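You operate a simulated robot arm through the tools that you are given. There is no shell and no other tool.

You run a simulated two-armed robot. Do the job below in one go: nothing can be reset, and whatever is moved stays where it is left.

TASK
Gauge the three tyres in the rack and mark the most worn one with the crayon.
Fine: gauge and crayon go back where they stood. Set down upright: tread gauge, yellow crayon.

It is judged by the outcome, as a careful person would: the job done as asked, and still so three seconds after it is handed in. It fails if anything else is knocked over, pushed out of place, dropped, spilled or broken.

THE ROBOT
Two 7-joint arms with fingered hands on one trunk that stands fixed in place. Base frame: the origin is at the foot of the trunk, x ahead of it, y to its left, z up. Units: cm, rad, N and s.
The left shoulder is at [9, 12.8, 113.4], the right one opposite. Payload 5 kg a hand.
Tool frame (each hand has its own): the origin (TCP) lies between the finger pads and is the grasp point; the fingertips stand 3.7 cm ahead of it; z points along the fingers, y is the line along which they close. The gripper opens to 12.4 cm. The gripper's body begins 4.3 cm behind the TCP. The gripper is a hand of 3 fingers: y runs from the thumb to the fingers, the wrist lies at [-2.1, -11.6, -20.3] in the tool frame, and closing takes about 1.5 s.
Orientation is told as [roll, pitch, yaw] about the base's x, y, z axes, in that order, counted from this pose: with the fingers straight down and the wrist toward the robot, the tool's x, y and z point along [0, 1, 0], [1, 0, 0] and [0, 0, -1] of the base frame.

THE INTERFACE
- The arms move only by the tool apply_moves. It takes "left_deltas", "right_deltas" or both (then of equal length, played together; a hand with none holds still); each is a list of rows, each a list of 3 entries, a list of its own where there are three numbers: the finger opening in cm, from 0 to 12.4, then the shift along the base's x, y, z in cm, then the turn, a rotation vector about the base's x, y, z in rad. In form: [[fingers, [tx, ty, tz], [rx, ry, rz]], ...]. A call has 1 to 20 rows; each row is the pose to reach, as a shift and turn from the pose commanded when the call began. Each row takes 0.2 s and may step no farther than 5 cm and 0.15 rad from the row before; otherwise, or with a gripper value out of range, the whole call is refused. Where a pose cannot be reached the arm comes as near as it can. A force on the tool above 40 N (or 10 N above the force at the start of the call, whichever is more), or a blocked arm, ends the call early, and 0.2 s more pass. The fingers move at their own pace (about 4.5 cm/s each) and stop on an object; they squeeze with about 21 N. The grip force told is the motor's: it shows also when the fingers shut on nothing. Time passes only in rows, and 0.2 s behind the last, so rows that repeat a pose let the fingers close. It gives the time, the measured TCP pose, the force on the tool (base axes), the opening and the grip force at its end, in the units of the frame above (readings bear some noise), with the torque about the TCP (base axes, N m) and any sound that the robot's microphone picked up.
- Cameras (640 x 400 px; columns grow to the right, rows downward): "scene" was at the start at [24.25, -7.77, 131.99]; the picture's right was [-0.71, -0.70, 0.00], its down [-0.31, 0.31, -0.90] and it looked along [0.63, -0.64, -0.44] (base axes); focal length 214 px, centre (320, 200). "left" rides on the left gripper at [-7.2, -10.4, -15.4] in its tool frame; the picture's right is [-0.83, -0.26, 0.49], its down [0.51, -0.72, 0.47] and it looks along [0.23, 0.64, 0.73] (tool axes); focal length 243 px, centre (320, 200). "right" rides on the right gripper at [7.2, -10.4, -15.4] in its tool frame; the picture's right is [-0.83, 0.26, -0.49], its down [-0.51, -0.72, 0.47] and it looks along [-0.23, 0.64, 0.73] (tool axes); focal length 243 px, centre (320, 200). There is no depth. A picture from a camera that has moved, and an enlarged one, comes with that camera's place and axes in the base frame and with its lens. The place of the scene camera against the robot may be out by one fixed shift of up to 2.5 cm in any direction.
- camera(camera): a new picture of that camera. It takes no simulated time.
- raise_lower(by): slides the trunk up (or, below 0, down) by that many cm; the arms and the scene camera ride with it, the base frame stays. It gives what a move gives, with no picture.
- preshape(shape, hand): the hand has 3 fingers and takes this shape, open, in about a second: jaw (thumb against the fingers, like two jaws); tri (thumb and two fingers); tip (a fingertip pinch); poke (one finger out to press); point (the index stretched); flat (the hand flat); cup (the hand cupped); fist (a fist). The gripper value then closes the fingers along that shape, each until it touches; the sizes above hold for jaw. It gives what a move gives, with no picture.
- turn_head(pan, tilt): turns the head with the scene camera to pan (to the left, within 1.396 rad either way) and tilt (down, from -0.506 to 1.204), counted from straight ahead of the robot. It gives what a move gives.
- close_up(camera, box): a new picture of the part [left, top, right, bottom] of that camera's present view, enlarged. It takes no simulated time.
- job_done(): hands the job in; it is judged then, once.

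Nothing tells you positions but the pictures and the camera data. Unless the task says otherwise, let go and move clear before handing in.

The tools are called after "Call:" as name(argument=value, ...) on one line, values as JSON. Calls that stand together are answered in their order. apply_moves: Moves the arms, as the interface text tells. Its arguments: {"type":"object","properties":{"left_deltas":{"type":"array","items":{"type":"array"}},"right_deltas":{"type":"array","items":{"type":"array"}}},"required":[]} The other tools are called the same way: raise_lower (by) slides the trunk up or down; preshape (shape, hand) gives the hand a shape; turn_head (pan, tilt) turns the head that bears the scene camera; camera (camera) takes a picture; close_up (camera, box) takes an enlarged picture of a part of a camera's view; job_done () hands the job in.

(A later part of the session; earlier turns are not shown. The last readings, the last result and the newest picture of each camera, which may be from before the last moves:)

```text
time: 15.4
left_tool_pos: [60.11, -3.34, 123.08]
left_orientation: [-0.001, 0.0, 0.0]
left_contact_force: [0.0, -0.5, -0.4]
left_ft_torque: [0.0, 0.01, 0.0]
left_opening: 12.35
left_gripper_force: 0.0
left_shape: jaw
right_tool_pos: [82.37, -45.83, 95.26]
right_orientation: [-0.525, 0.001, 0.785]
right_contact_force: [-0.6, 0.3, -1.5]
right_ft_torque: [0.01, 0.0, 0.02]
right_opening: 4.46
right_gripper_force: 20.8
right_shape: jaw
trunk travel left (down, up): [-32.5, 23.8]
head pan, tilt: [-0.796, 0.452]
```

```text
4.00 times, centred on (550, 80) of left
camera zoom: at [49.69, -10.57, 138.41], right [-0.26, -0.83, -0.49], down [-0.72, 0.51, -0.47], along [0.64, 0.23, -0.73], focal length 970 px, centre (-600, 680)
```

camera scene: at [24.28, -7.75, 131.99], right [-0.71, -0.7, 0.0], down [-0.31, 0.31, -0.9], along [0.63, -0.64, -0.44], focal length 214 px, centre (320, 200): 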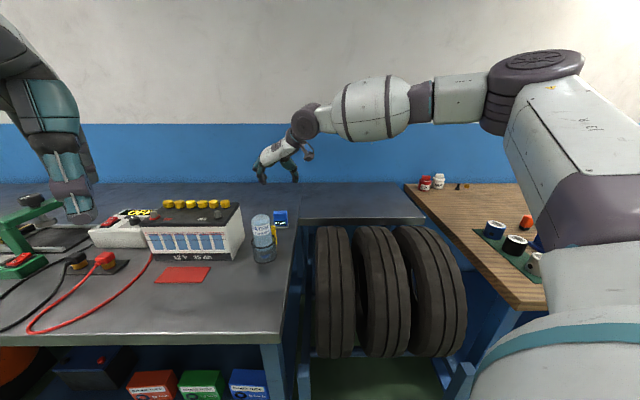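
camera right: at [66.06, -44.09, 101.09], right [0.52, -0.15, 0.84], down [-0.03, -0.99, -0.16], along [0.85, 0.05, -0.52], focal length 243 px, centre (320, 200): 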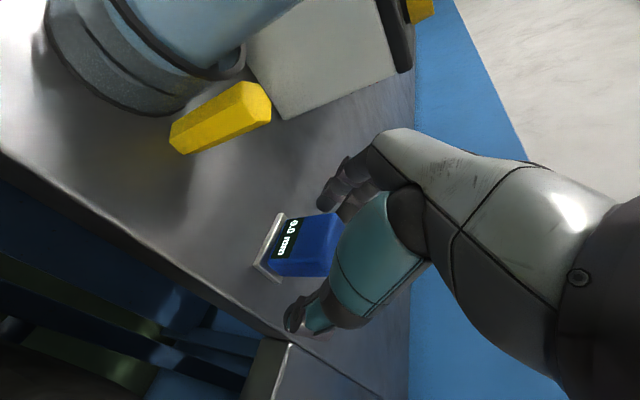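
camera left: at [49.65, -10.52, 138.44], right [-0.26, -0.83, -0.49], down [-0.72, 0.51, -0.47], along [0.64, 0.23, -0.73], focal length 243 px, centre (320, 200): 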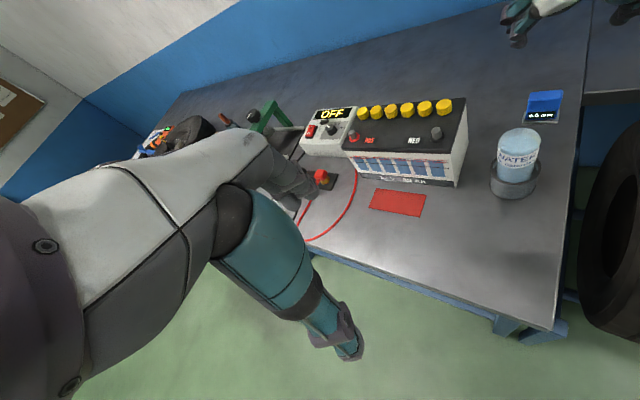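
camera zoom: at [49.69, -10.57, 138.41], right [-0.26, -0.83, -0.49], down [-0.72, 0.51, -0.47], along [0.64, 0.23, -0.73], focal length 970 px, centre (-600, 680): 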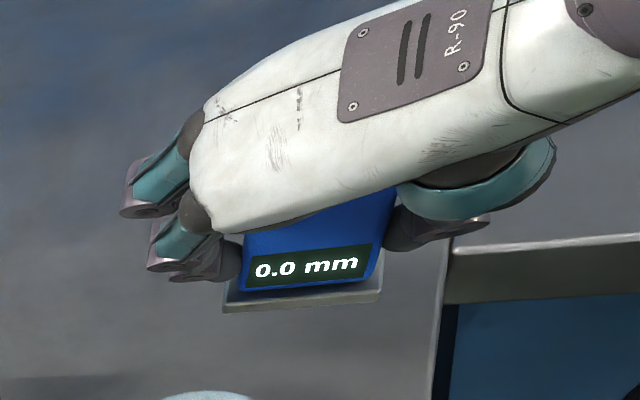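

The gauge is held firm and level. From several views I put tyre 1's top near z 93, with grooves at about 5.5 and 8.75 cm along the rack axis. I'll carry the gauge over tyre 1.

Call:
apply_moves(right_deltas=[[3.7, [0, 0, 4], [0, 0, 0]], [3.7, [0, 0, 8], [0, 0, 0]], [3.7, [0, 0, 12], [0, 0, 0]], [3.7, [-4.5, -0.2, 12], [0, 0, 0]], [3.7, [-9, -0.4, 12], [0, 0, 0]], [3.7, [-13.5, -0.7, 12], [0, 0, 0]], [3.7, [-18, -0.9, 12], [0, 0, 0]], [3.7, [-22.85, -1.17, 12], [0, 0, 0]], [3.7, [-22.85, -1.17, 9.5], [0, 0, 0]], [3.7, [-22.85, -1.17, 9.5], [0, 0, 0]]])

Call:
camera(camera="right")

Call:
close_up(camera="scene", box=[280, 170, 380, 270])

Call:
camera(camera="left")

```text
time: 17.6
left_tool_pos: [59.94, -3.24, 123.07]
left_orientation: [-0.001, 0.001, 0.0]
left_contact_force: [-0.4, 0.2, -1.3]
left_ft_torque: [0.0, -0.04, 0.01]
left_opening: 12.37
left_gripper_force: 0.1
left_shape: jaw
right_tool_pos: [59.58, -46.84, 104.77]
right_orientation: [-0.524, 0.0, 0.786]
right_contact_force: [0.0, -0.5, 0.5]
right_ft_torque: [-0.01, 0.0, -0.01]
right_opening: 4.43
right_gripper_force: 21.2
right_shape: jaw
trunk travel left (down, up): [-32.5, 23.8]
head pan, tilt: [-0.796, 0.452]
```

```text
taken
camera right: at [42.26, -44.37, 114.43], right [0.52, -0.15, 0.84], down [-0.03, -0.99, -0.15], along [0.85, 0.05, -0.52], focal length 243 px, centre (320, 200)
```

right: 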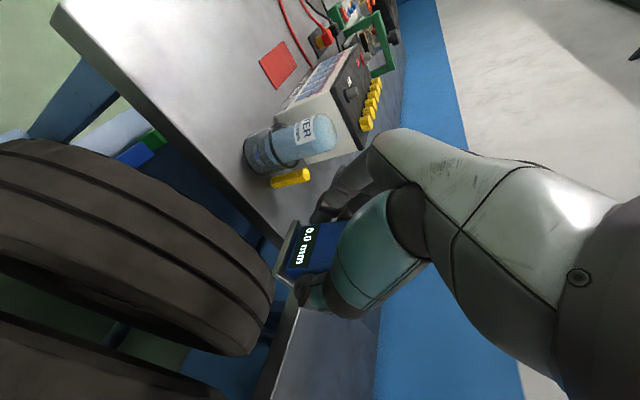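

```text
4.00 times, centred on (330, 220) of scene
camera zoom: at [24.19, -7.69, 132.01], right [-0.71, -0.7, 0.0], down [-0.31, 0.31, -0.9], along [0.63, -0.64, -0.44], focal length 858 px, centre (280, 120)
```

zoom: 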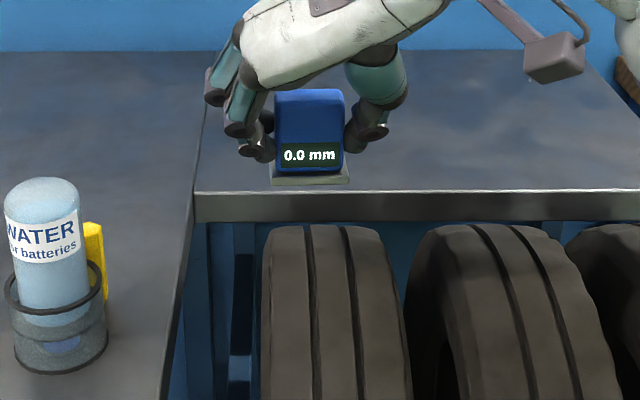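

```text
taken
camera left: at [49.56, -10.47, 138.48], right [-0.26, -0.83, -0.49], down [-0.72, 0.51, -0.47], along [0.64, 0.23, -0.73], focal length 243 px, centre (320, 200)
```

left: 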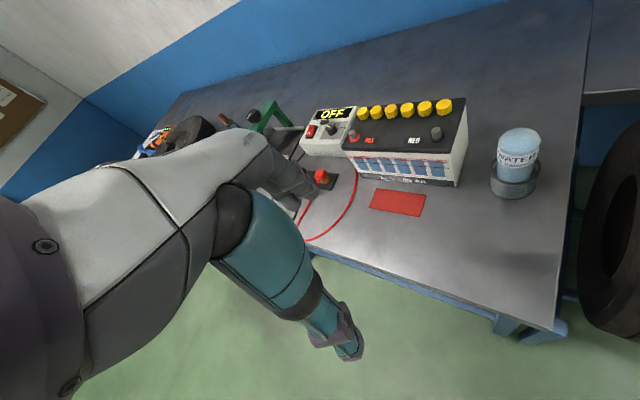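

The gauge sits right above tyre 1's left groove. I'll lower slowly toward the tread, watching force and display.

Call:
apply_moves(right_deltas=[[3.7, [0, 0, -2.5], [0, 0, 0]], [3.7, [0, 0, -4.5], [0, 0, 0]], [3.7, [0, 0, -5.7], [0, 0, 0]], [3.7, [0, 0, -5.7], [0, 0, 0]]])

Call:
camera(camera="right")

Call:
close_up(camera="scene", box=[290, 190, 370, 250])

```text
time: 18.6
left_tool_pos: [60.08, -3.29, 123.02]
left_orientation: [0.001, 0.001, -0.001]
left_contact_force: [-0.4, -0.2, 0.1]
left_ft_torque: [0.02, 0.01, 0.01]
left_opening: 12.37
left_gripper_force: 0.1
left_shape: jaw
right_tool_pos: [59.77, -46.9, 99.06]
right_orientation: [-0.524, 0.0, 0.786]
right_contact_force: [-0.2, -0.1, -0.9]
right_ft_torque: [0.06, 0.01, 0.02]
right_opening: 4.45
right_gripper_force: 21.1
right_shape: jaw
trunk travel left (down, up): [-32.5, 23.8]
head pan, tilt: [-0.796, 0.452]
```

```text
taken
camera right: at [42.35, -44.45, 108.79], right [0.52, -0.15, 0.84], down [-0.03, -0.99, -0.16], along [0.85, 0.05, -0.52], focal length 243 px, centre (320, 200)
```

right: 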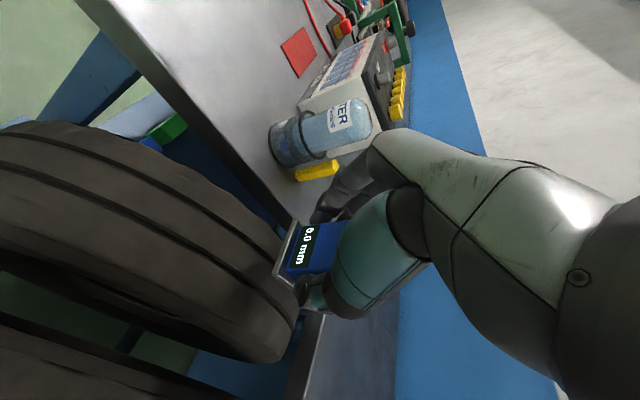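

```text
6.67 times, centred on (330, 220) of scene
camera zoom: at [24.24, -7.76, 131.99], right [-0.71, -0.7, 0.0], down [-0.31, 0.31, -0.9], along [0.63, -0.64, -0.44], focal length 1430 px, centre (253, 67)
```

zoom: 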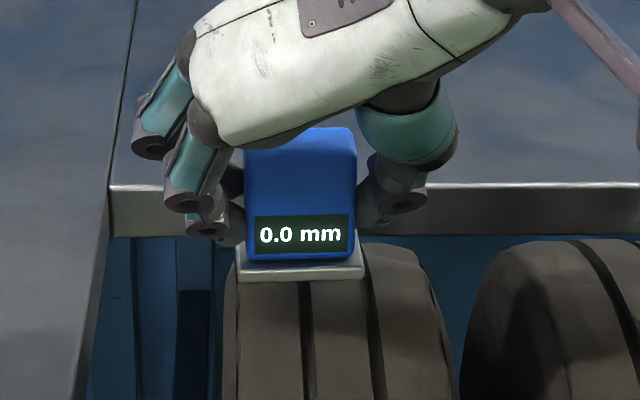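

Call:
apply_moves(right_deltas=[[3.7, [0, 0, -0.3], [0, 0, 0]], [3.7, [0, 0, -0.6], [0, 0, 0]], [3.7, [0, 0, -0.9], [0, 0, 0]], [3.7, [0, 0, -0.9], [0, 0, 0]]])

Call:
close_up(camera="scene", box=[290, 190, 370, 250])

Call:
close_up(camera="right", box=[200, 180, 350, 370])

```text
time: 19.6
left_tool_pos: [60.1, -3.24, 122.91]
left_orientation: [0.001, -0.001, 0.001]
left_contact_force: [0.1, 0.1, 0.0]
left_ft_torque: [0.01, 0.01, 0.0]
left_opening: 12.35
left_gripper_force: 0.0
left_shape: jaw
right_tool_pos: [59.59, -46.86, 98.33]
right_orientation: [-0.522, -0.002, 0.786]
right_contact_force: [0.4, -0.3, -0.7]
right_ft_torque: [-0.01, 0.03, -0.06]
right_opening: 4.47
right_gripper_force: 21.7
right_shape: jaw
trunk travel left (down, up): [-32.5, 23.8]
head pan, tilt: [-0.796, 0.452]
```

```text
6.67 times, centred on (330, 220) of scene
camera zoom: at [24.25, -7.77, 131.99], right [-0.71, -0.7, 0.0], down [-0.31, 0.31, -0.9], along [0.63, -0.64, -0.44], focal length 1430 px, centre (253, 67)
```

zoom: 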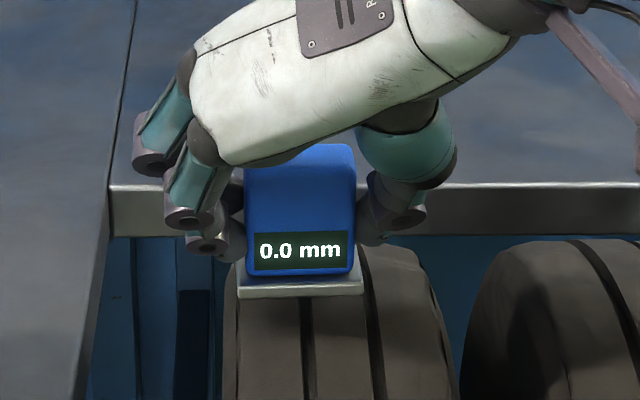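

```text
2.11 times, centred on (275, 275) of right
camera zoom: at [42.31, -44.4, 107.97], right [0.52, -0.15, 0.84], down [-0.03, -0.99, -0.16], along [0.85, 0.05, -0.52], focal length 511 px, centre (415, 42)
```

zoom: 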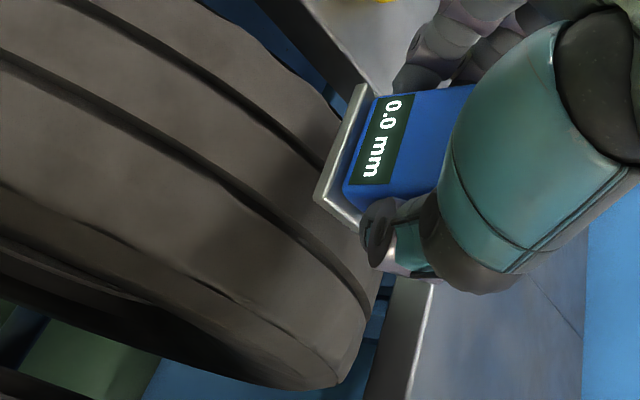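

Call:
apply_moves(right_deltas=[[3.7, [0, 0, -0.2], [0, 0, 0]], [3.7, [0, 0, -0.4], [0, 0, 0]], [3.7, [0, 0, -0.5], [0, 0, 0]], [3.7, [0, 0, -0.5], [0, 0, 0]]])

Call:
close_up(camera="scene", box=[290, 190, 370, 250])

```text
time: 20.6
left_tool_pos: [59.95, -3.3, 123.16]
left_orientation: [0.0, 0.0, 0.0]
left_contact_force: [0.1, 0.5, -0.1]
left_ft_torque: [0.02, -0.01, -0.01]
left_opening: 12.38
left_gripper_force: 0.1
left_shape: jaw
right_tool_pos: [59.59, -46.9, 97.65]
right_orientation: [-0.522, -0.002, 0.786]
right_contact_force: [0.0, -0.3, 0.3]
right_ft_torque: [0.01, 0.02, -0.01]
right_opening: 4.46
right_gripper_force: 21.9
right_shape: jaw
trunk travel left (down, up): [-32.5, 23.8]
head pan, tilt: [-0.796, 0.452]
```

```text
6.67 times, centred on (330, 220) of scene
camera zoom: at [24.25, -7.77, 131.99], right [-0.71, -0.7, 0.0], down [-0.31, 0.31, -0.9], along [0.63, -0.64, -0.44], focal length 1430 px, centre (253, 67)
```

zoom: 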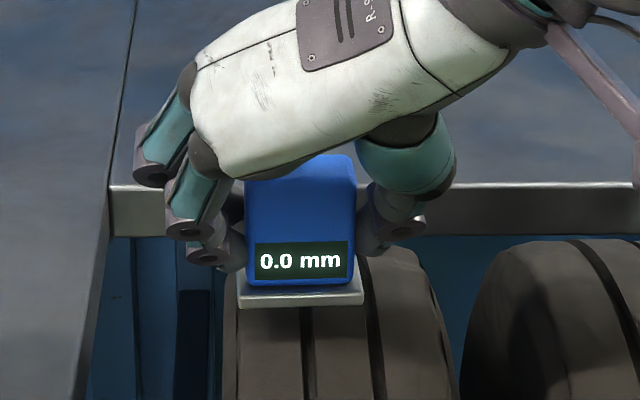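

Call:
apply_moves(right_deltas=[[3.7, [0, 0, -0.2], [0, 0, 0]], [3.7, [0, 0, -0.4], [0, 0, 0]], [3.7, [0, 0, -0.6], [0, 0, 0]], [3.7, [0, 0, -0.6], [0, 0, 0]]])

Call:
close_up(camera="scene", box=[290, 190, 370, 250])

Call:
close_up(camera="right", box=[200, 180, 350, 370])

```text
time: 21.6
left_tool_pos: [60.12, -3.25, 123.1]
left_orientation: [0.001, 0.0, -0.001]
left_contact_force: [-0.1, -0.2, 0.1]
left_ft_torque: [0.0, -0.05, 0.02]
left_opening: 12.35
left_gripper_force: 0.0
left_shape: jaw
right_tool_pos: [59.64, -46.81, 97.04]
right_orientation: [-0.524, -0.003, 0.784]
right_contact_force: [0.8, 0.0, -1.3]
right_ft_torque: [-0.01, 0.0, 0.0]
right_opening: 4.45
right_gripper_force: 20.9
right_shape: jaw
trunk travel left (down, up): [-32.5, 23.8]
head pan, tilt: [-0.796, 0.452]
```

```text
6.67 times, centred on (330, 220) of scene
camera zoom: at [24.26, -7.77, 131.99], right [-0.71, -0.7, 0.0], down [-0.31, 0.31, -0.9], along [0.63, -0.64, -0.44], focal length 1430 px, centre (253, 67)
```

zoom: 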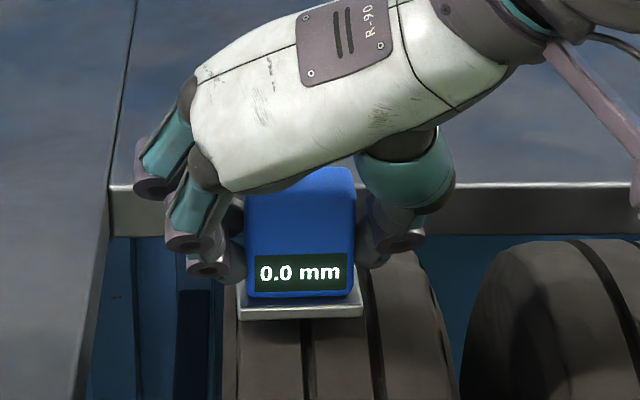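

```text
2.11 times, centred on (275, 275) of right
camera zoom: at [42.29, -44.39, 106.77], right [0.52, -0.15, 0.84], down [-0.03, -0.99, -0.16], along [0.85, 0.05, -0.52], focal length 511 px, centre (415, 42)
```

zoom: 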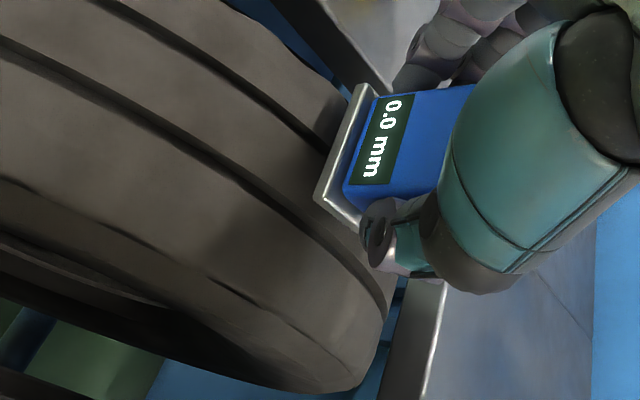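

Call:
apply_moves(right_deltas=[[3.7, [0, 0, -0.2], [0, 0, 0]], [3.7, [0, 0, -0.4], [0, 0, 0]], [3.7, [0, 0, -0.5], [0, 0, 0]], [3.7, [0, 0, -0.5], [0, 0, 0]]])

Call:
close_up(camera="scene", box=[290, 190, 370, 250])

```text
time: 22.6
left_tool_pos: [60.02, -3.35, 123.04]
left_orientation: [-0.001, -0.001, 0.0]
left_contact_force: [0.4, 1.2, 0.0]
left_ft_torque: [0.01, 0.0, -0.01]
left_opening: 12.34
left_gripper_force: 0.0
left_shape: jaw
right_tool_pos: [59.49, -46.92, 96.61]
right_orientation: [-0.525, -0.001, 0.786]
right_contact_force: [0.4, 0.9, -0.2]
right_ft_torque: [0.01, 0.03, 0.02]
right_opening: 4.46
right_gripper_force: 21.2
right_shape: jaw
trunk travel left (down, up): [-32.5, 23.8]
head pan, tilt: [-0.796, 0.452]
```

```text
6.67 times, centred on (330, 220) of scene
camera zoom: at [24.25, -7.77, 131.99], right [-0.71, -0.7, 0.0], down [-0.31, 0.31, -0.9], along [0.63, -0.64, -0.44], focal length 1430 px, centre (253, 67)
```

zoom: 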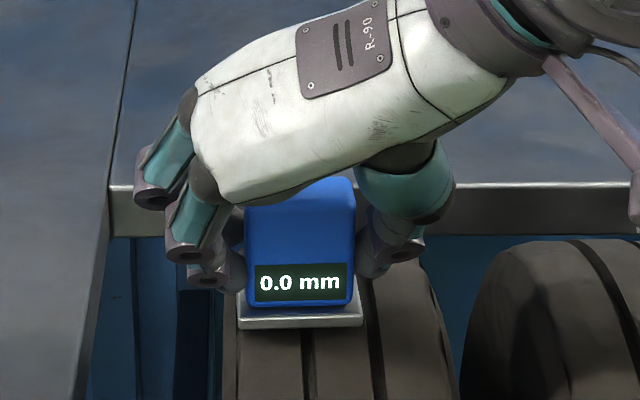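

Call:
apply_moves(right_deltas=[[3.7, [0, 0, -0.15], [0, 0, 0]], [3.7, [0, 0, -0.3], [0, 0, 0]], [3.7, [0, 0, -0.45], [0, 0, 0]], [3.7, [0, 0, -0.45], [0, 0, 0]]])

Call:
close_up(camera="scene", box=[290, 190, 370, 250])

Call:
close_up(camera="right", box=[200, 180, 350, 370])

```text
time: 23.6
left_tool_pos: [60.12, -3.39, 123.0]
left_orientation: [0.0, -0.001, -0.001]
left_contact_force: [0.9, -0.1, -0.4]
left_ft_torque: [-0.01, 0.0, 0.02]
left_opening: 12.38
left_gripper_force: 0.0
left_shape: jaw
right_tool_pos: [59.56, -46.89, 96.26]
right_orientation: [-0.524, -0.002, 0.786]
right_contact_force: [0.5, -0.7, -1.2]
right_ft_torque: [-0.02, -0.01, 0.0]
right_opening: 4.44
right_gripper_force: 20.6
right_shape: jaw
trunk travel left (down, up): [-32.5, 23.8]
head pan, tilt: [-0.796, 0.452]
```

```text
6.67 times, centred on (330, 220) of scene
camera zoom: at [24.25, -7.77, 131.99], right [-0.71, -0.7, 0.0], down [-0.31, 0.31, -0.9], along [0.63, -0.64, -0.44], focal length 1430 px, centre (253, 67)
```

zoom: 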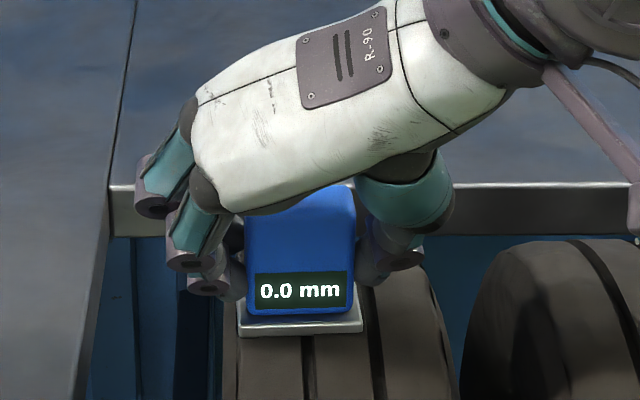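

```text
2.11 times, centred on (275, 275) of right
camera zoom: at [42.28, -44.41, 105.8], right [0.52, -0.15, 0.84], down [-0.03, -0.99, -0.16], along [0.85, 0.05, -0.52], focal length 511 px, centre (415, 42)
```

zoom: 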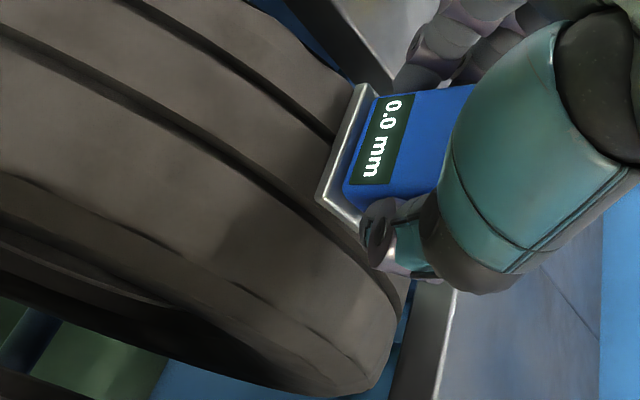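

Call:
apply_moves(right_deltas=[[3.7, [0, 0, -0.15], [0, 0, 0]], [3.7, [0, 0, -0.3], [0, 0, 0]], [3.7, [0, 0, -0.45], [0, 0, 0]], [3.7, [0, 0, -0.45], [0, 0, 0]]])

Call:
close_up(camera="scene", box=[290, 190, 370, 250])

```text
time: 24.6
left_tool_pos: [59.93, -3.27, 122.95]
left_orientation: [-0.001, -0.002, -0.002]
left_contact_force: [0.2, 1.1, -0.1]
left_ft_torque: [-0.03, -0.03, 0.01]
left_opening: 12.34
left_gripper_force: 0.0
left_shape: jaw
right_tool_pos: [59.51, -46.72, 95.95]
right_orientation: [-0.529, -0.003, 0.784]
right_contact_force: [3.1, -1.9, 25.1]
right_ft_torque: [-0.14, -0.47, -0.15]
right_opening: 4.48
right_gripper_force: 20.9
right_shape: jaw
trunk travel left (down, up): [-32.5, 23.8]
head pan, tilt: [-0.796, 0.452]
```

```text
6.67 times, centred on (330, 220) of scene
camera zoom: at [24.08, -7.63, 132.04], right [-0.71, -0.7, 0.0], down [-0.3, 0.31, -0.9], along [0.63, -0.64, -0.44], focal length 1430 px, centre (253, 67)
```

zoom: 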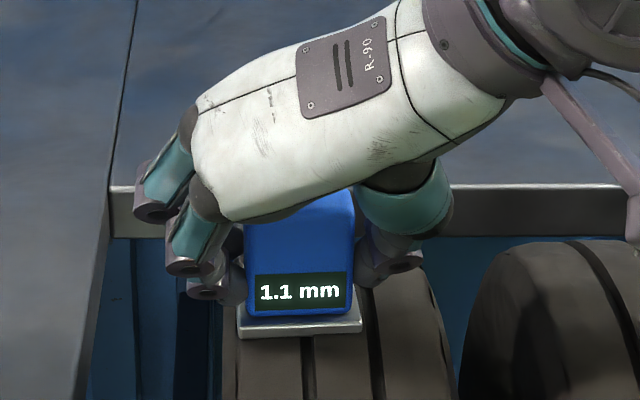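

Contact: about 25 N and the display reads 1.1 mm. I'll ease off a little to see whether the reading is stable.

Call:
apply_moves(right_deltas=[[3.7, [0, 0, 0.15], [0, 0, 0]], [3.7, [0, 0, 0.15], [0, 0, 0]]])

Call:
close_up(camera="scene", box=[290, 190, 370, 250])

Call:
close_up(camera="right", box=[200, 180, 350, 370])

```text
time: 25.2
left_tool_pos: [59.87, -3.16, 123.21]
left_orientation: [-0.003, 0.0, -0.001]
left_contact_force: [-0.3, 0.6, 0.2]
left_ft_torque: [0.0, 0.0, 0.02]
left_opening: 12.37
left_gripper_force: 0.1
left_shape: jaw
right_tool_pos: [59.47, -46.8, 95.83]
right_orientation: [-0.526, -0.001, 0.786]
right_contact_force: [4.0, -1.3, 20.3]
right_ft_torque: [-0.03, -0.42, -0.14]
right_opening: 4.48
right_gripper_force: 21.1
right_shape: jaw
trunk travel left (down, up): [-32.5, 23.8]
head pan, tilt: [-0.796, 0.452]
```

```text
6.67 times, centred on (330, 220) of scene
camera zoom: at [24.12, -7.66, 132.02], right [-0.71, -0.7, 0.0], down [-0.31, 0.31, -0.9], along [0.63, -0.64, -0.44], focal length 1430 px, centre (253, 67)
```

zoom: 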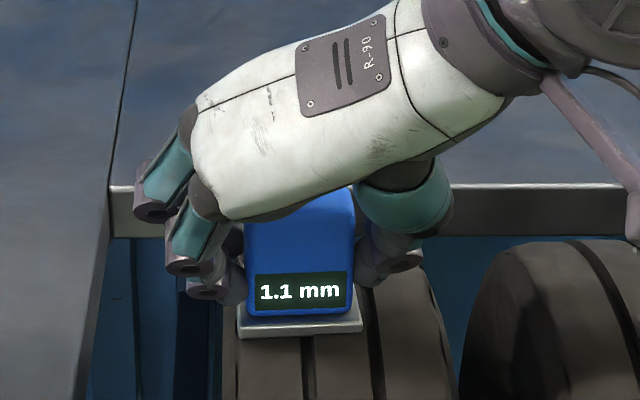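

```text
2.11 times, centred on (275, 275) of right
camera zoom: at [42.18, -44.3, 105.55], right [0.52, -0.15, 0.84], down [-0.03, -0.99, -0.15], along [0.86, 0.05, -0.52], focal length 511 px, centre (415, 42)
```

zoom: 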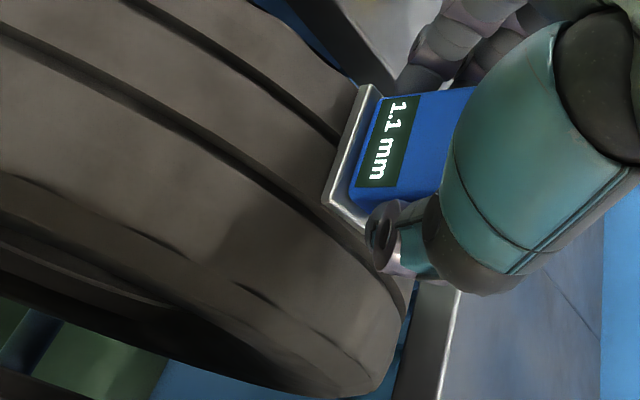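

The reading holds at 1.1 mm with less force. To be sure it's a real groove depth and not a misplacement artefact, I'll lift, shift slightly along the tyre axis and press again.

Call:
apply_moves(right_deltas=[[3.7, [0, 0, 0.8], [0, 0, 0]], [3.7, [0.2, 0.2, 0.8], [0, 0, 0]], [3.7, [0.2, 0.2, 0.4], [0, 0, 0]], [3.7, [0.2, 0.2, 0.1], [0, 0, 0]], [3.7, [0.2, 0.2, 0], [0, 0, 0]], [3.7, [0.2, 0.2, 0], [0, 0, 0]]])

Call:
close_up(camera="scene", box=[290, 190, 370, 250])

```text
time: 26.6
left_tool_pos: [59.9, -3.21, 123.02]
left_orientation: [-0.001, 0.002, 0.001]
left_contact_force: [-0.8, -0.1, 0.3]
left_ft_torque: [0.03, 0.0, -0.05]
left_opening: 12.32
left_gripper_force: 0.1
left_shape: jaw
right_tool_pos: [59.73, -46.62, 96.0]
right_orientation: [-0.525, -0.003, 0.785]
right_contact_force: [-1.1, 0.3, 14.5]
right_ft_torque: [-0.09, -0.16, -0.06]
right_opening: 4.53
right_gripper_force: 20.9
right_shape: jaw
trunk travel left (down, up): [-32.5, 23.8]
head pan, tilt: [-0.796, 0.452]
```

```text
6.67 times, centred on (330, 220) of scene
camera zoom: at [24.11, -7.68, 132.02], right [-0.71, -0.7, 0.0], down [-0.31, 0.31, -0.9], along [0.63, -0.64, -0.44], focal length 1430 px, centre (253, 67)
```

zoom: 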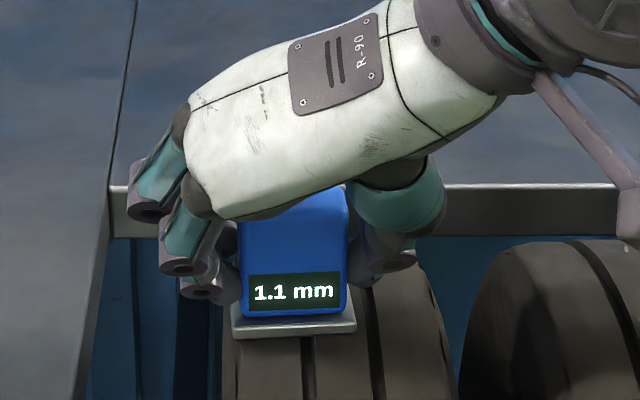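

Call:
apply_moves(right_deltas=[[3.7, [0, 0, 0.8], [0, 0, 0]], [3.7, [-0.35, -0.35, 0.8], [0, 0, 0]], [3.7, [-0.7, -0.7, 0.8], [0, 0, 0]], [3.7, [-0.7, -0.7, 0.4], [0, 0, 0]], [3.7, [-0.7, -0.7, 0.1], [0, 0, 0]], [3.7, [-0.7, -0.7, 0], [0, 0, 0]], [3.7, [-0.7, -0.7, 0], [0, 0, 0]]])

Call:
close_up(camera="scene", box=[290, 190, 370, 250])

```text
time: 28.2
left_tool_pos: [59.94, -3.26, 123.08]
left_orientation: [-0.001, -0.001, 0.0]
left_contact_force: [-0.5, 0.2, -0.2]
left_ft_torque: [0.01, 0.0, -0.01]
left_opening: 12.37
left_gripper_force: 0.1
left_shape: jaw
right_tool_pos: [59.02, -47.36, 96.07]
right_orientation: [-0.525, -0.002, 0.786]
right_contact_force: [1.7, -1.9, 10.3]
right_ft_torque: [-0.08, -0.17, -0.08]
right_opening: 4.48
right_gripper_force: 21.8
right_shape: jaw
trunk travel left (down, up): [-32.5, 23.8]
head pan, tilt: [-0.796, 0.452]
```

```text
6.67 times, centred on (330, 220) of scene
camera zoom: at [24.18, -7.72, 132.01], right [-0.71, -0.7, 0.0], down [-0.31, 0.31, -0.9], along [0.63, -0.64, -0.44], focal length 1430 px, centre (253, 67)
```

zoom: 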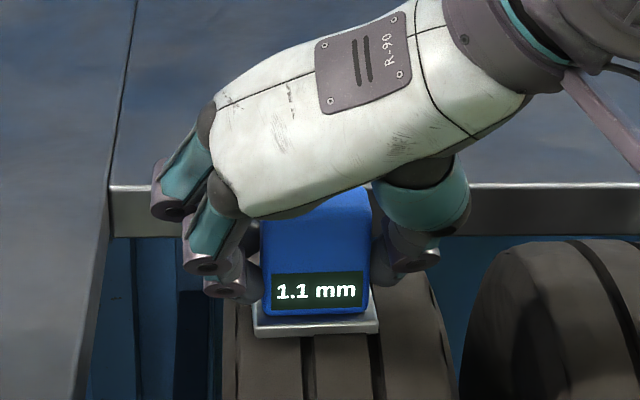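

The reading is 1.1 mm in each spot. I'll lift off and see whether the display resets before going on to tyre 2.

Call:
apply_moves(right_deltas=[[3.7, [0, 0, 1], [0, 0, 0]], [3.7, [0, 0, 3], [0, 0, 0]], [3.7, [0, 0, 6], [0, 0, 0]], [3.7, [0, 0, 6], [0, 0, 0]]])

Call:
close_up(camera="scene", box=[290, 170, 390, 250])

Call:
camera(camera="right")

Call:
close_up(camera="scene", box=[310, 215, 480, 295])

```text
time: 29.2
left_tool_pos: [60.05, -3.42, 123.1]
left_orientation: [0.002, 0.001, -0.001]
left_contact_force: [-0.2, 0.0, 1.4]
left_ft_torque: [-0.02, -0.02, -0.05]
left_opening: 12.39
left_gripper_force: 0.0
left_shape: jaw
right_tool_pos: [59.19, -47.44, 101.8]
right_orientation: [-0.525, -0.002, 0.785]
right_contact_force: [-0.5, -0.3, -0.9]
right_ft_torque: [0.0, 0.05, 0.0]
right_opening: 4.49
right_gripper_force: 21.0
right_shape: jaw
trunk travel left (down, up): [-32.5, 23.8]
head pan, tilt: [-0.796, 0.452]
```

```text
5.00 times, centred on (340, 210) of scene
camera zoom: at [24.26, -7.8, 131.98], right [-0.71, -0.7, 0.0], down [-0.31, 0.31, -0.9], along [0.63, -0.64, -0.44], focal length 1072 px, centre (220, 150)
```

zoom: 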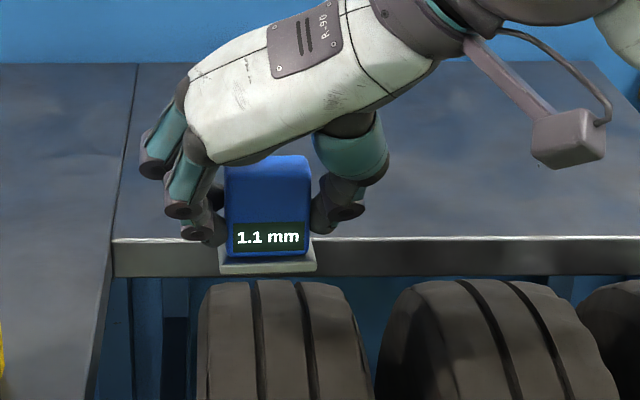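

```text
taken
camera right: at [41.88, -44.98, 111.4], right [0.52, -0.15, 0.84], down [-0.03, -0.99, -0.16], along [0.85, 0.05, -0.52], focal length 243 px, centre (320, 200)
```

right: 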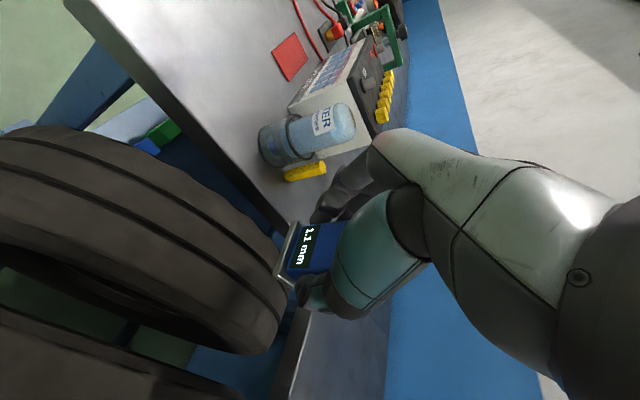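

```text
3.76 times, centred on (395, 255) of scene
camera zoom: at [24.26, -7.8, 131.98], right [-0.71, -0.7, 0.0], down [-0.31, 0.31, -0.9], along [0.63, -0.64, -0.44], focal length 807 px, centre (38, -7)
```

zoom: 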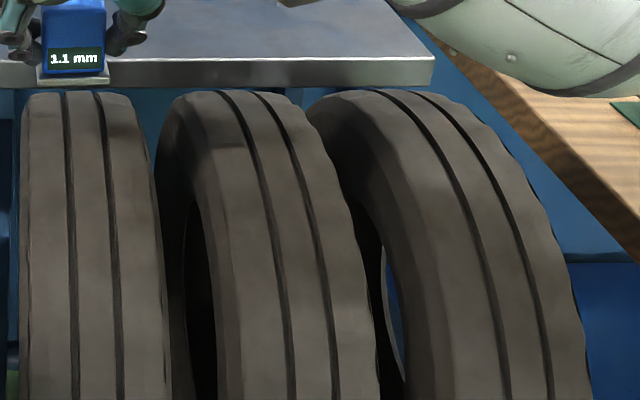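

The display latches the last reading, 1.1 mm for tyre 1. I'll carry the gauge on to tyre 2, whose grooves I put near -5.8 and -9.2 along the rack axis.

Call:
apply_moves(right_deltas=[[3.7, [-3.3, -3.3, 0.5], [0, 0, 0]], [3.7, [-6.6, -6.6, 0.5], [0, 0, 0]], [3.7, [-9.87, -9.87, 0.5], [0, 0, 0]], [3.7, [-9.87, -9.87, -2.5], [0, 0, 0]], [3.7, [-9.87, -9.87, -2.5], [0, 0, 0]]])

Call:
close_up(camera="scene", box=[340, 180, 440, 260])

Call:
camera(camera="right")

Call:
camera(camera="scene")

```text
time: 30.4
left_tool_pos: [59.99, -3.36, 123.09]
left_orientation: [-0.002, 0.0, 0.001]
left_contact_force: [-0.4, -0.3, -0.9]
left_ft_torque: [0.01, 0.02, -0.01]
left_opening: 12.35
left_gripper_force: 0.0
left_shape: jaw
right_tool_pos: [49.23, -57.15, 99.38]
right_orientation: [-0.523, 0.0, 0.786]
right_contact_force: [0.6, -0.4, -0.5]
right_ft_torque: [0.0, 0.03, 0.06]
right_opening: 4.51
right_gripper_force: 21.1
right_shape: jaw
trunk travel left (down, up): [-32.5, 23.8]
head pan, tilt: [-0.796, 0.452]
```

```text
5.00 times, centred on (390, 220) of scene
camera zoom: at [24.23, -7.74, 131.99], right [-0.71, -0.7, 0.0], down [-0.31, 0.31, -0.9], along [0.63, -0.64, -0.44], focal length 1072 px, centre (-30, 100)
```

zoom: 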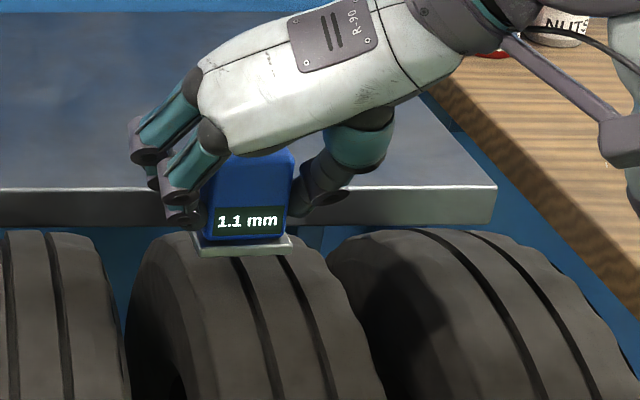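

```text
taken
camera right: at [32.01, -54.63, 109.06], right [0.52, -0.15, 0.84], down [-0.03, -0.99, -0.16], along [0.85, 0.05, -0.52], focal length 243 px, centre (320, 200)
```

right: 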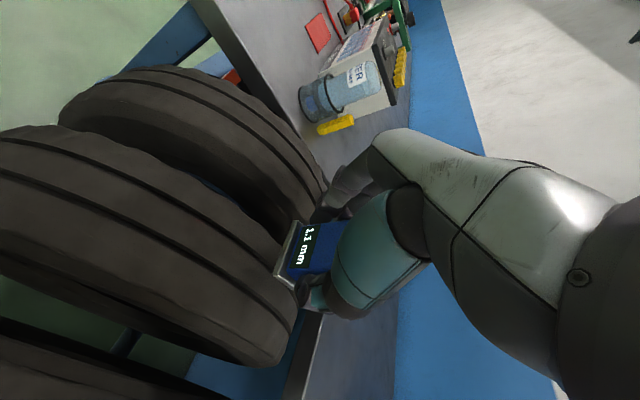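

```text
taken
camera scene: at [24.23, -7.74, 131.99], right [-0.71, -0.7, 0.0], down [-0.31, 0.31, -0.9], along [0.63, -0.64, -0.44], focal length 214 px, centre (320, 200)
```

scene: 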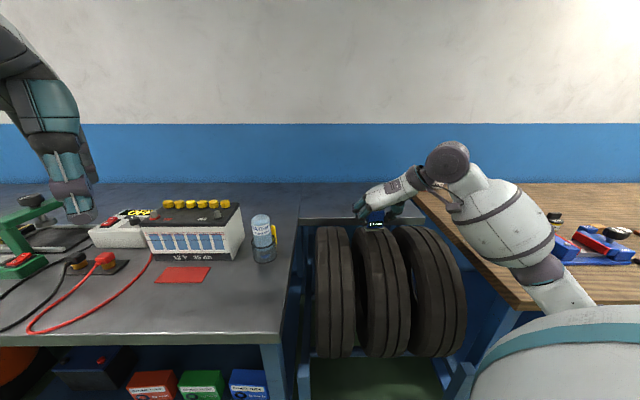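

Calibrating against the known hand pose, the scene camera sits about 2.3 cm further back than stated. That puts tyre 2's left groove at about -7.2, so I'll shift 1.25 cm right and lower to just above the tread.

Call:
apply_moves(right_deltas=[[3.7, [-0.88, -0.88, 0], [0, 0, 0]], [3.7, [-0.88, -0.88, -1.5], [0, 0, 0]], [3.7, [-0.88, -0.88, -2.7], [0, 0, 0]], [3.7, [-0.88, -0.88, -2.7], [0, 0, 0]]])

Call:
close_up(camera="scene", box=[350, 190, 430, 250])

Call:
close_up(camera="right", box=[200, 180, 350, 370])

```text
time: 31.4
left_tool_pos: [60.0, -3.37, 123.01]
left_orientation: [0.001, 0.0, -0.001]
left_contact_force: [0.6, 0.8, -0.3]
left_ft_torque: [0.02, 0.01, 0.03]
left_opening: 12.36
left_gripper_force: 0.0
left_shape: jaw
right_tool_pos: [48.38, -58.21, 96.64]
right_orientation: [-0.522, -0.002, 0.786]
right_contact_force: [0.1, 0.5, 0.1]
right_ft_torque: [0.01, -0.02, -0.01]
right_opening: 4.51
right_gripper_force: 21.1
right_shape: jaw
trunk travel left (down, up): [-32.5, 23.8]
head pan, tilt: [-0.796, 0.452]
```

```text
6.67 times, centred on (390, 220) of scene
camera zoom: at [24.25, -7.76, 131.99], right [-0.71, -0.7, 0.0], down [-0.31, 0.31, -0.9], along [0.63, -0.64, -0.44], focal length 1430 px, centre (-147, 67)
```

zoom: 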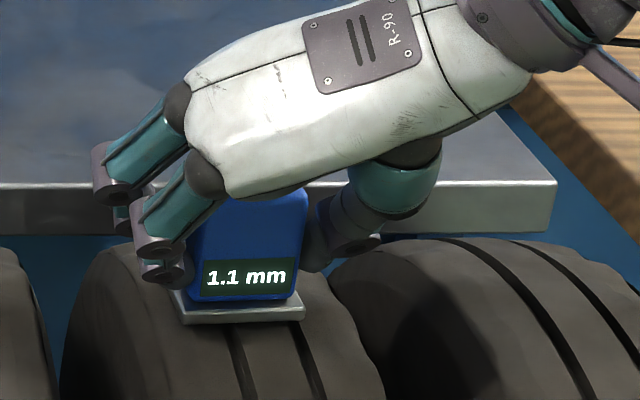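

```text
2.11 times, centred on (275, 275) of right
camera zoom: at [31.09, -55.64, 106.36], right [0.52, -0.15, 0.84], down [-0.03, -0.99, -0.16], along [0.85, 0.05, -0.52], focal length 511 px, centre (415, 42)
```

zoom: 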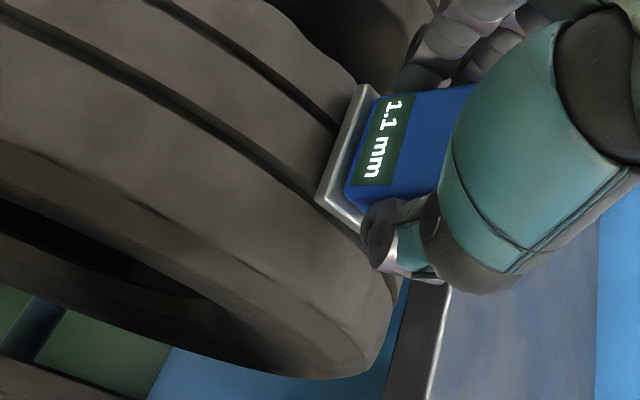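

Call:
apply_moves(right_deltas=[[3.7, [0.12, 0.12, -0.3], [0, 0, 0]], [3.7, [0.12, 0.12, -0.5], [0, 0, 0]], [3.7, [0.12, 0.12, -0.7], [0, 0, 0]], [3.7, [0.12, 0.12, -0.8], [0, 0, 0]], [3.7, [0.12, 0.12, -0.8], [0, 0, 0]]])

Call:
close_up(camera="scene", box=[350, 190, 430, 250])

Call:
close_up(camera="right", box=[200, 180, 350, 370])

```text
time: 32.6
left_tool_pos: [59.95, -3.34, 123.06]
left_orientation: [-0.001, 0.0, 0.0]
left_contact_force: [0.0, -0.9, -0.1]
left_ft_torque: [-0.04, 0.0, 0.0]
left_opening: 12.33
left_gripper_force: 0.1
left_shape: jaw
right_tool_pos: [48.47, -58.05, 96.03]
right_orientation: [-0.526, -0.001, 0.786]
right_contact_force: [1.3, 0.1, 10.1]
right_ft_torque: [0.02, -0.14, -0.02]
right_opening: 4.49
right_gripper_force: 21.4
right_shape: jaw
trunk travel left (down, up): [-32.5, 23.8]
head pan, tilt: [-0.796, 0.452]
```

```text
6.67 times, centred on (390, 220) of scene
camera zoom: at [24.19, -7.7, 132.01], right [-0.71, -0.7, 0.0], down [-0.31, 0.31, -0.9], along [0.63, -0.64, -0.44], focal length 1430 px, centre (-147, 67)
```

zoom: 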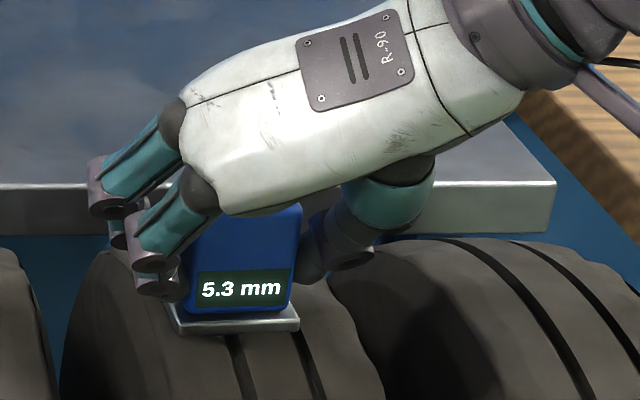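

```text
2.11 times, centred on (275, 275) of right
camera zoom: at [31.13, -55.48, 105.64], right [0.52, -0.15, 0.84], down [-0.03, -0.99, -0.15], along [0.86, 0.05, -0.52], focal length 511 px, centre (415, 42)
```

zoom: 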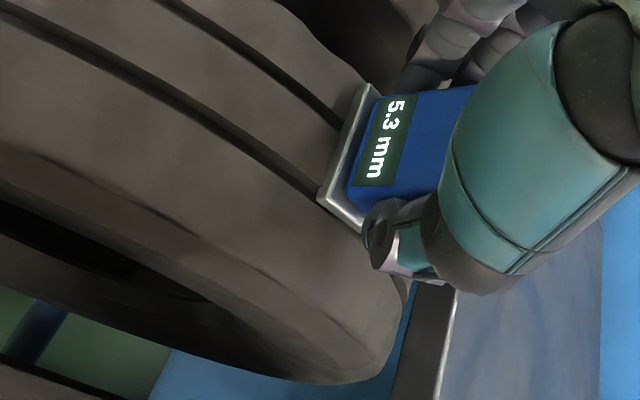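

Tyre 2 reads 5.3 mm against 1.1 mm for tyre 1. Next is tyre 3; I'll lift and move about 15 cm further right, then check the arm's clearance.

Call:
apply_moves(right_deltas=[[3.7, [0, 0, 1], [0, 0, 0]], [3.7, [0, 0, 3], [0, 0, 0]], [3.7, [0, 0, 5.5], [0, 0, 0]], [3.7, [-2.7, -2.7, 6], [0, 0, 0]], [3.7, [-5.4, -5.4, 6], [0, 0, 0]], [3.7, [-5.4, -5.4, 6], [0, 0, 0]]])

Call:
camera(camera="scene")

Call:
camera(camera="right")

```text
time: 34.0
left_tool_pos: [60.03, -3.21, 123.01]
left_orientation: [0.001, 0.001, -0.001]
left_contact_force: [0.1, 1.1, -0.6]
left_ft_torque: [0.04, -0.01, 0.0]
left_opening: 12.35
left_gripper_force: 0.0
left_shape: jaw
right_tool_pos: [42.94, -63.44, 101.99]
right_orientation: [-0.524, -0.002, 0.786]
right_contact_force: [0.3, 0.2, -0.9]
right_ft_torque: [-0.03, 0.04, 0.0]
right_opening: 4.46
right_gripper_force: 20.6
right_shape: jaw
trunk travel left (down, up): [-32.5, 23.8]
head pan, tilt: [-0.796, 0.452]
```

```text
taken
camera scene: at [24.3, -7.74, 131.98], right [-0.71, -0.7, 0.0], down [-0.31, 0.31, -0.9], along [0.63, -0.64, -0.44], focal length 214 px, centre (320, 200)
```

scene: 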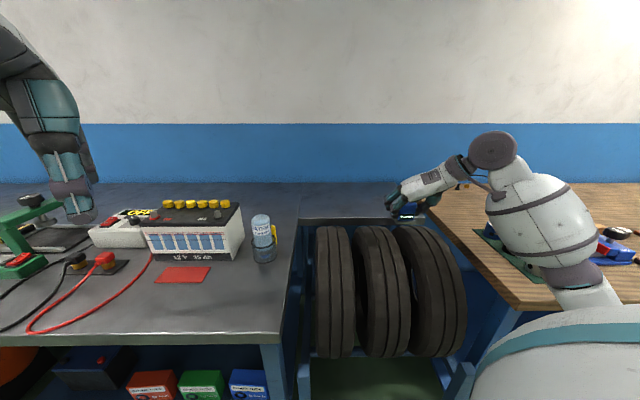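

```text
taken
camera right: at [25.73, -60.92, 111.57], right [0.52, -0.15, 0.84], down [-0.03, -0.99, -0.16], along [0.85, 0.05, -0.52], focal length 243 px, centre (320, 200)
```

right: 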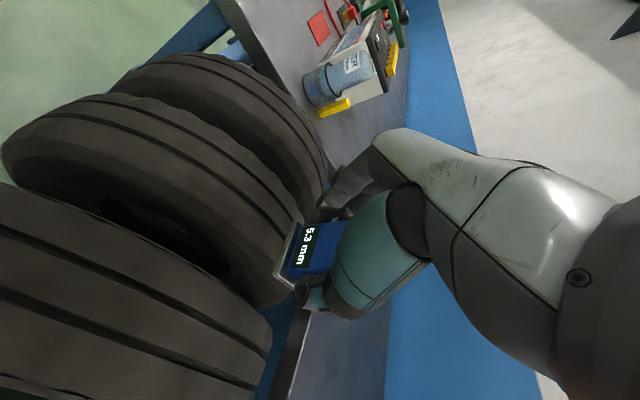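

Call:
apply_moves(right_deltas=[[3.7, [-2.7, -2.7, 0], [0, 0, 0]], [3.7, [-5.35, -5.35, 0], [0, 0, 0]], [3.7, [-5.35, -5.35, -2.5], [0, 0, 0]], [3.7, [-5.35, -5.35, -3.7], [0, 0, 0]], [3.7, [-5.35, -5.35, -3.7], [0, 0, 0]]])

Call:
camera(camera="scene")

Call:
close_up(camera="scene", box=[400, 190, 480, 250])

Call:
close_up(camera="right", box=[200, 180, 350, 370])

```text
time: 35.2
left_tool_pos: [60.03, -3.36, 123.04]
left_orientation: [0.0, 0.0, 0.001]
left_contact_force: [0.6, -0.1, -0.4]
left_ft_torque: [-0.04, 0.0, 0.01]
left_opening: 12.38
left_gripper_force: 0.1
left_shape: jaw
right_tool_pos: [37.69, -68.59, 98.05]
right_orientation: [-0.522, -0.001, 0.786]
right_contact_force: [0.0, 0.1, -0.4]
right_ft_torque: [0.0, 0.02, -0.01]
right_opening: 4.53
right_gripper_force: 21.2
right_shape: jaw
trunk travel left (down, up): [-32.5, 23.8]
head pan, tilt: [-0.796, 0.452]
```

```text
taken
camera scene: at [24.26, -7.76, 131.99], right [-0.71, -0.7, 0.0], down [-0.31, 0.31, -0.9], along [0.63, -0.64, -0.44], focal length 214 px, centre (320, 200)
```

scene: 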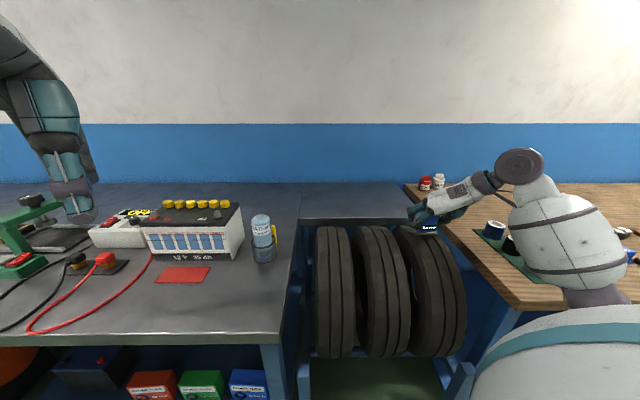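

```text
6.67 times, centred on (440, 220) of scene
camera zoom: at [24.26, -7.76, 131.99], right [-0.71, -0.7, 0.0], down [-0.31, 0.31, -0.9], along [0.63, -0.64, -0.44], focal length 1430 px, centre (-480, 67)
```

zoom: 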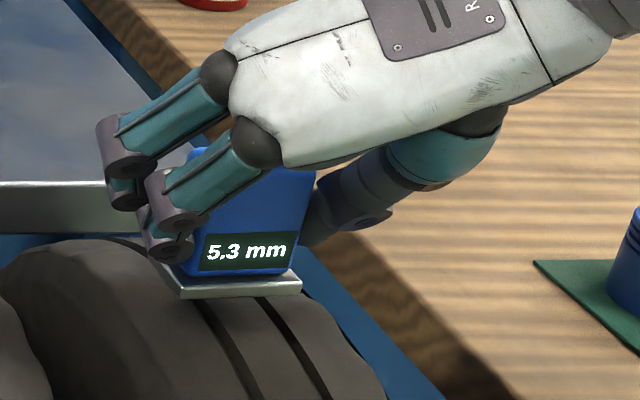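

```text
2.11 times, centred on (275, 275) of right
camera zoom: at [20.41, -66.16, 107.73], right [0.52, -0.15, 0.84], down [-0.03, -0.99, -0.16], along [0.85, 0.05, -0.52], focal length 511 px, centre (415, 42)
```

zoom: 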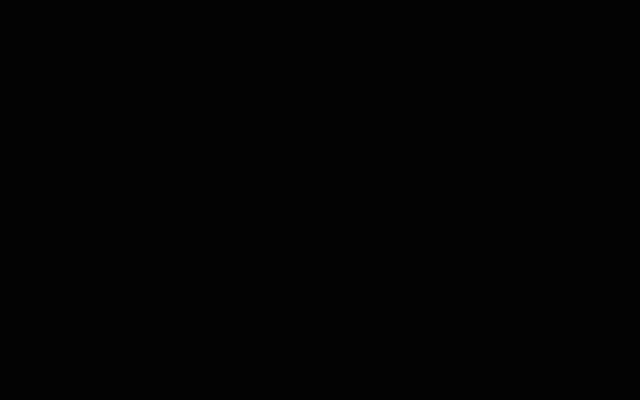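

The gauge is above tyre 3's left groove. The right camera is black because the forearm is close to it, but no force is felt. I'll lower gently to contact.

Call:
apply_moves(right_deltas=[[3.7, [-0.1, -0.1, -0.7], [0, 0, 0]], [3.7, [-0.1, -0.1, -1.4], [0, 0, 0]], [3.7, [-0.1, -0.1, -1.8], [0, 0, 0]], [3.7, [-0.1, -0.1, -2.0], [0, 0, 0]], [3.7, [-0.1, -0.1, -2.2], [0, 0, 0]], [3.7, [-0.1, -0.1, -2.3], [0, 0, 0]], [3.7, [-0.1, -0.1, -2.3], [0, 0, 0]]])

Call:
close_up(camera="scene", box=[400, 190, 480, 250])

Call:
camera(camera="right")

```text
time: 36.8
left_tool_pos: [59.94, -3.25, 123.15]
left_orientation: [0.0, 0.0, 0.001]
left_contact_force: [-0.4, 0.3, 0.5]
left_ft_torque: [0.0, -0.02, 0.01]
left_opening: 12.36
left_gripper_force: 0.0
left_shape: jaw
right_tool_pos: [37.61, -68.77, 95.91]
right_orientation: [-0.525, 0.001, 0.786]
right_contact_force: [0.4, -3.5, 12.5]
right_ft_torque: [-0.11, -0.18, -0.14]
right_opening: 4.5
right_gripper_force: 20.7
right_shape: jaw
trunk travel left (down, up): [-32.5, 23.8]
head pan, tilt: [-0.796, 0.452]
```

```text
6.67 times, centred on (440, 220) of scene
camera zoom: at [24.18, -7.69, 132.01], right [-0.71, -0.7, 0.0], down [-0.31, 0.31, -0.9], along [0.63, -0.64, -0.44], focal length 1430 px, centre (-480, 67)
```

zoom: 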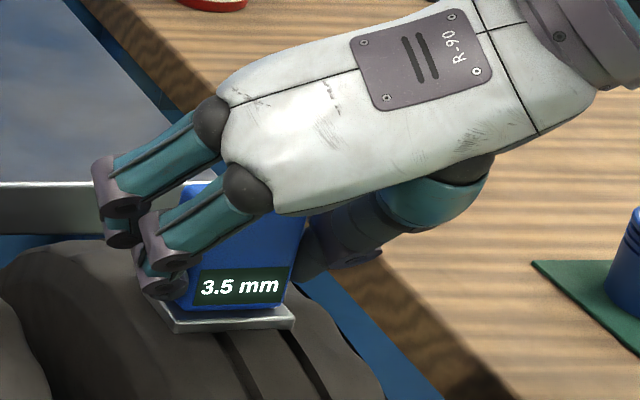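

```text
taken
camera right: at [20.27, -66.32, 105.6], right [0.52, -0.15, 0.84], down [-0.03, -0.99, -0.15], along [0.86, 0.05, -0.52], focal length 243 px, centre (320, 200)
```

right: 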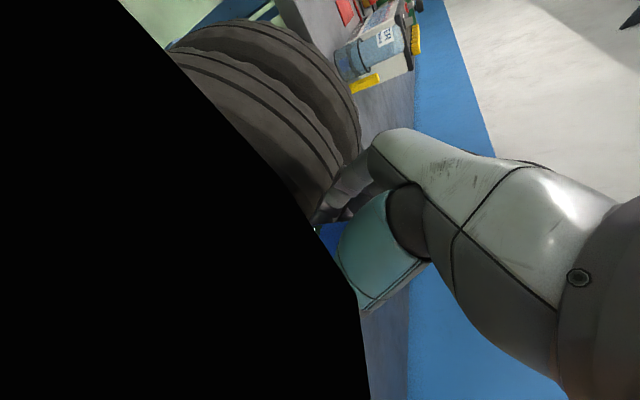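

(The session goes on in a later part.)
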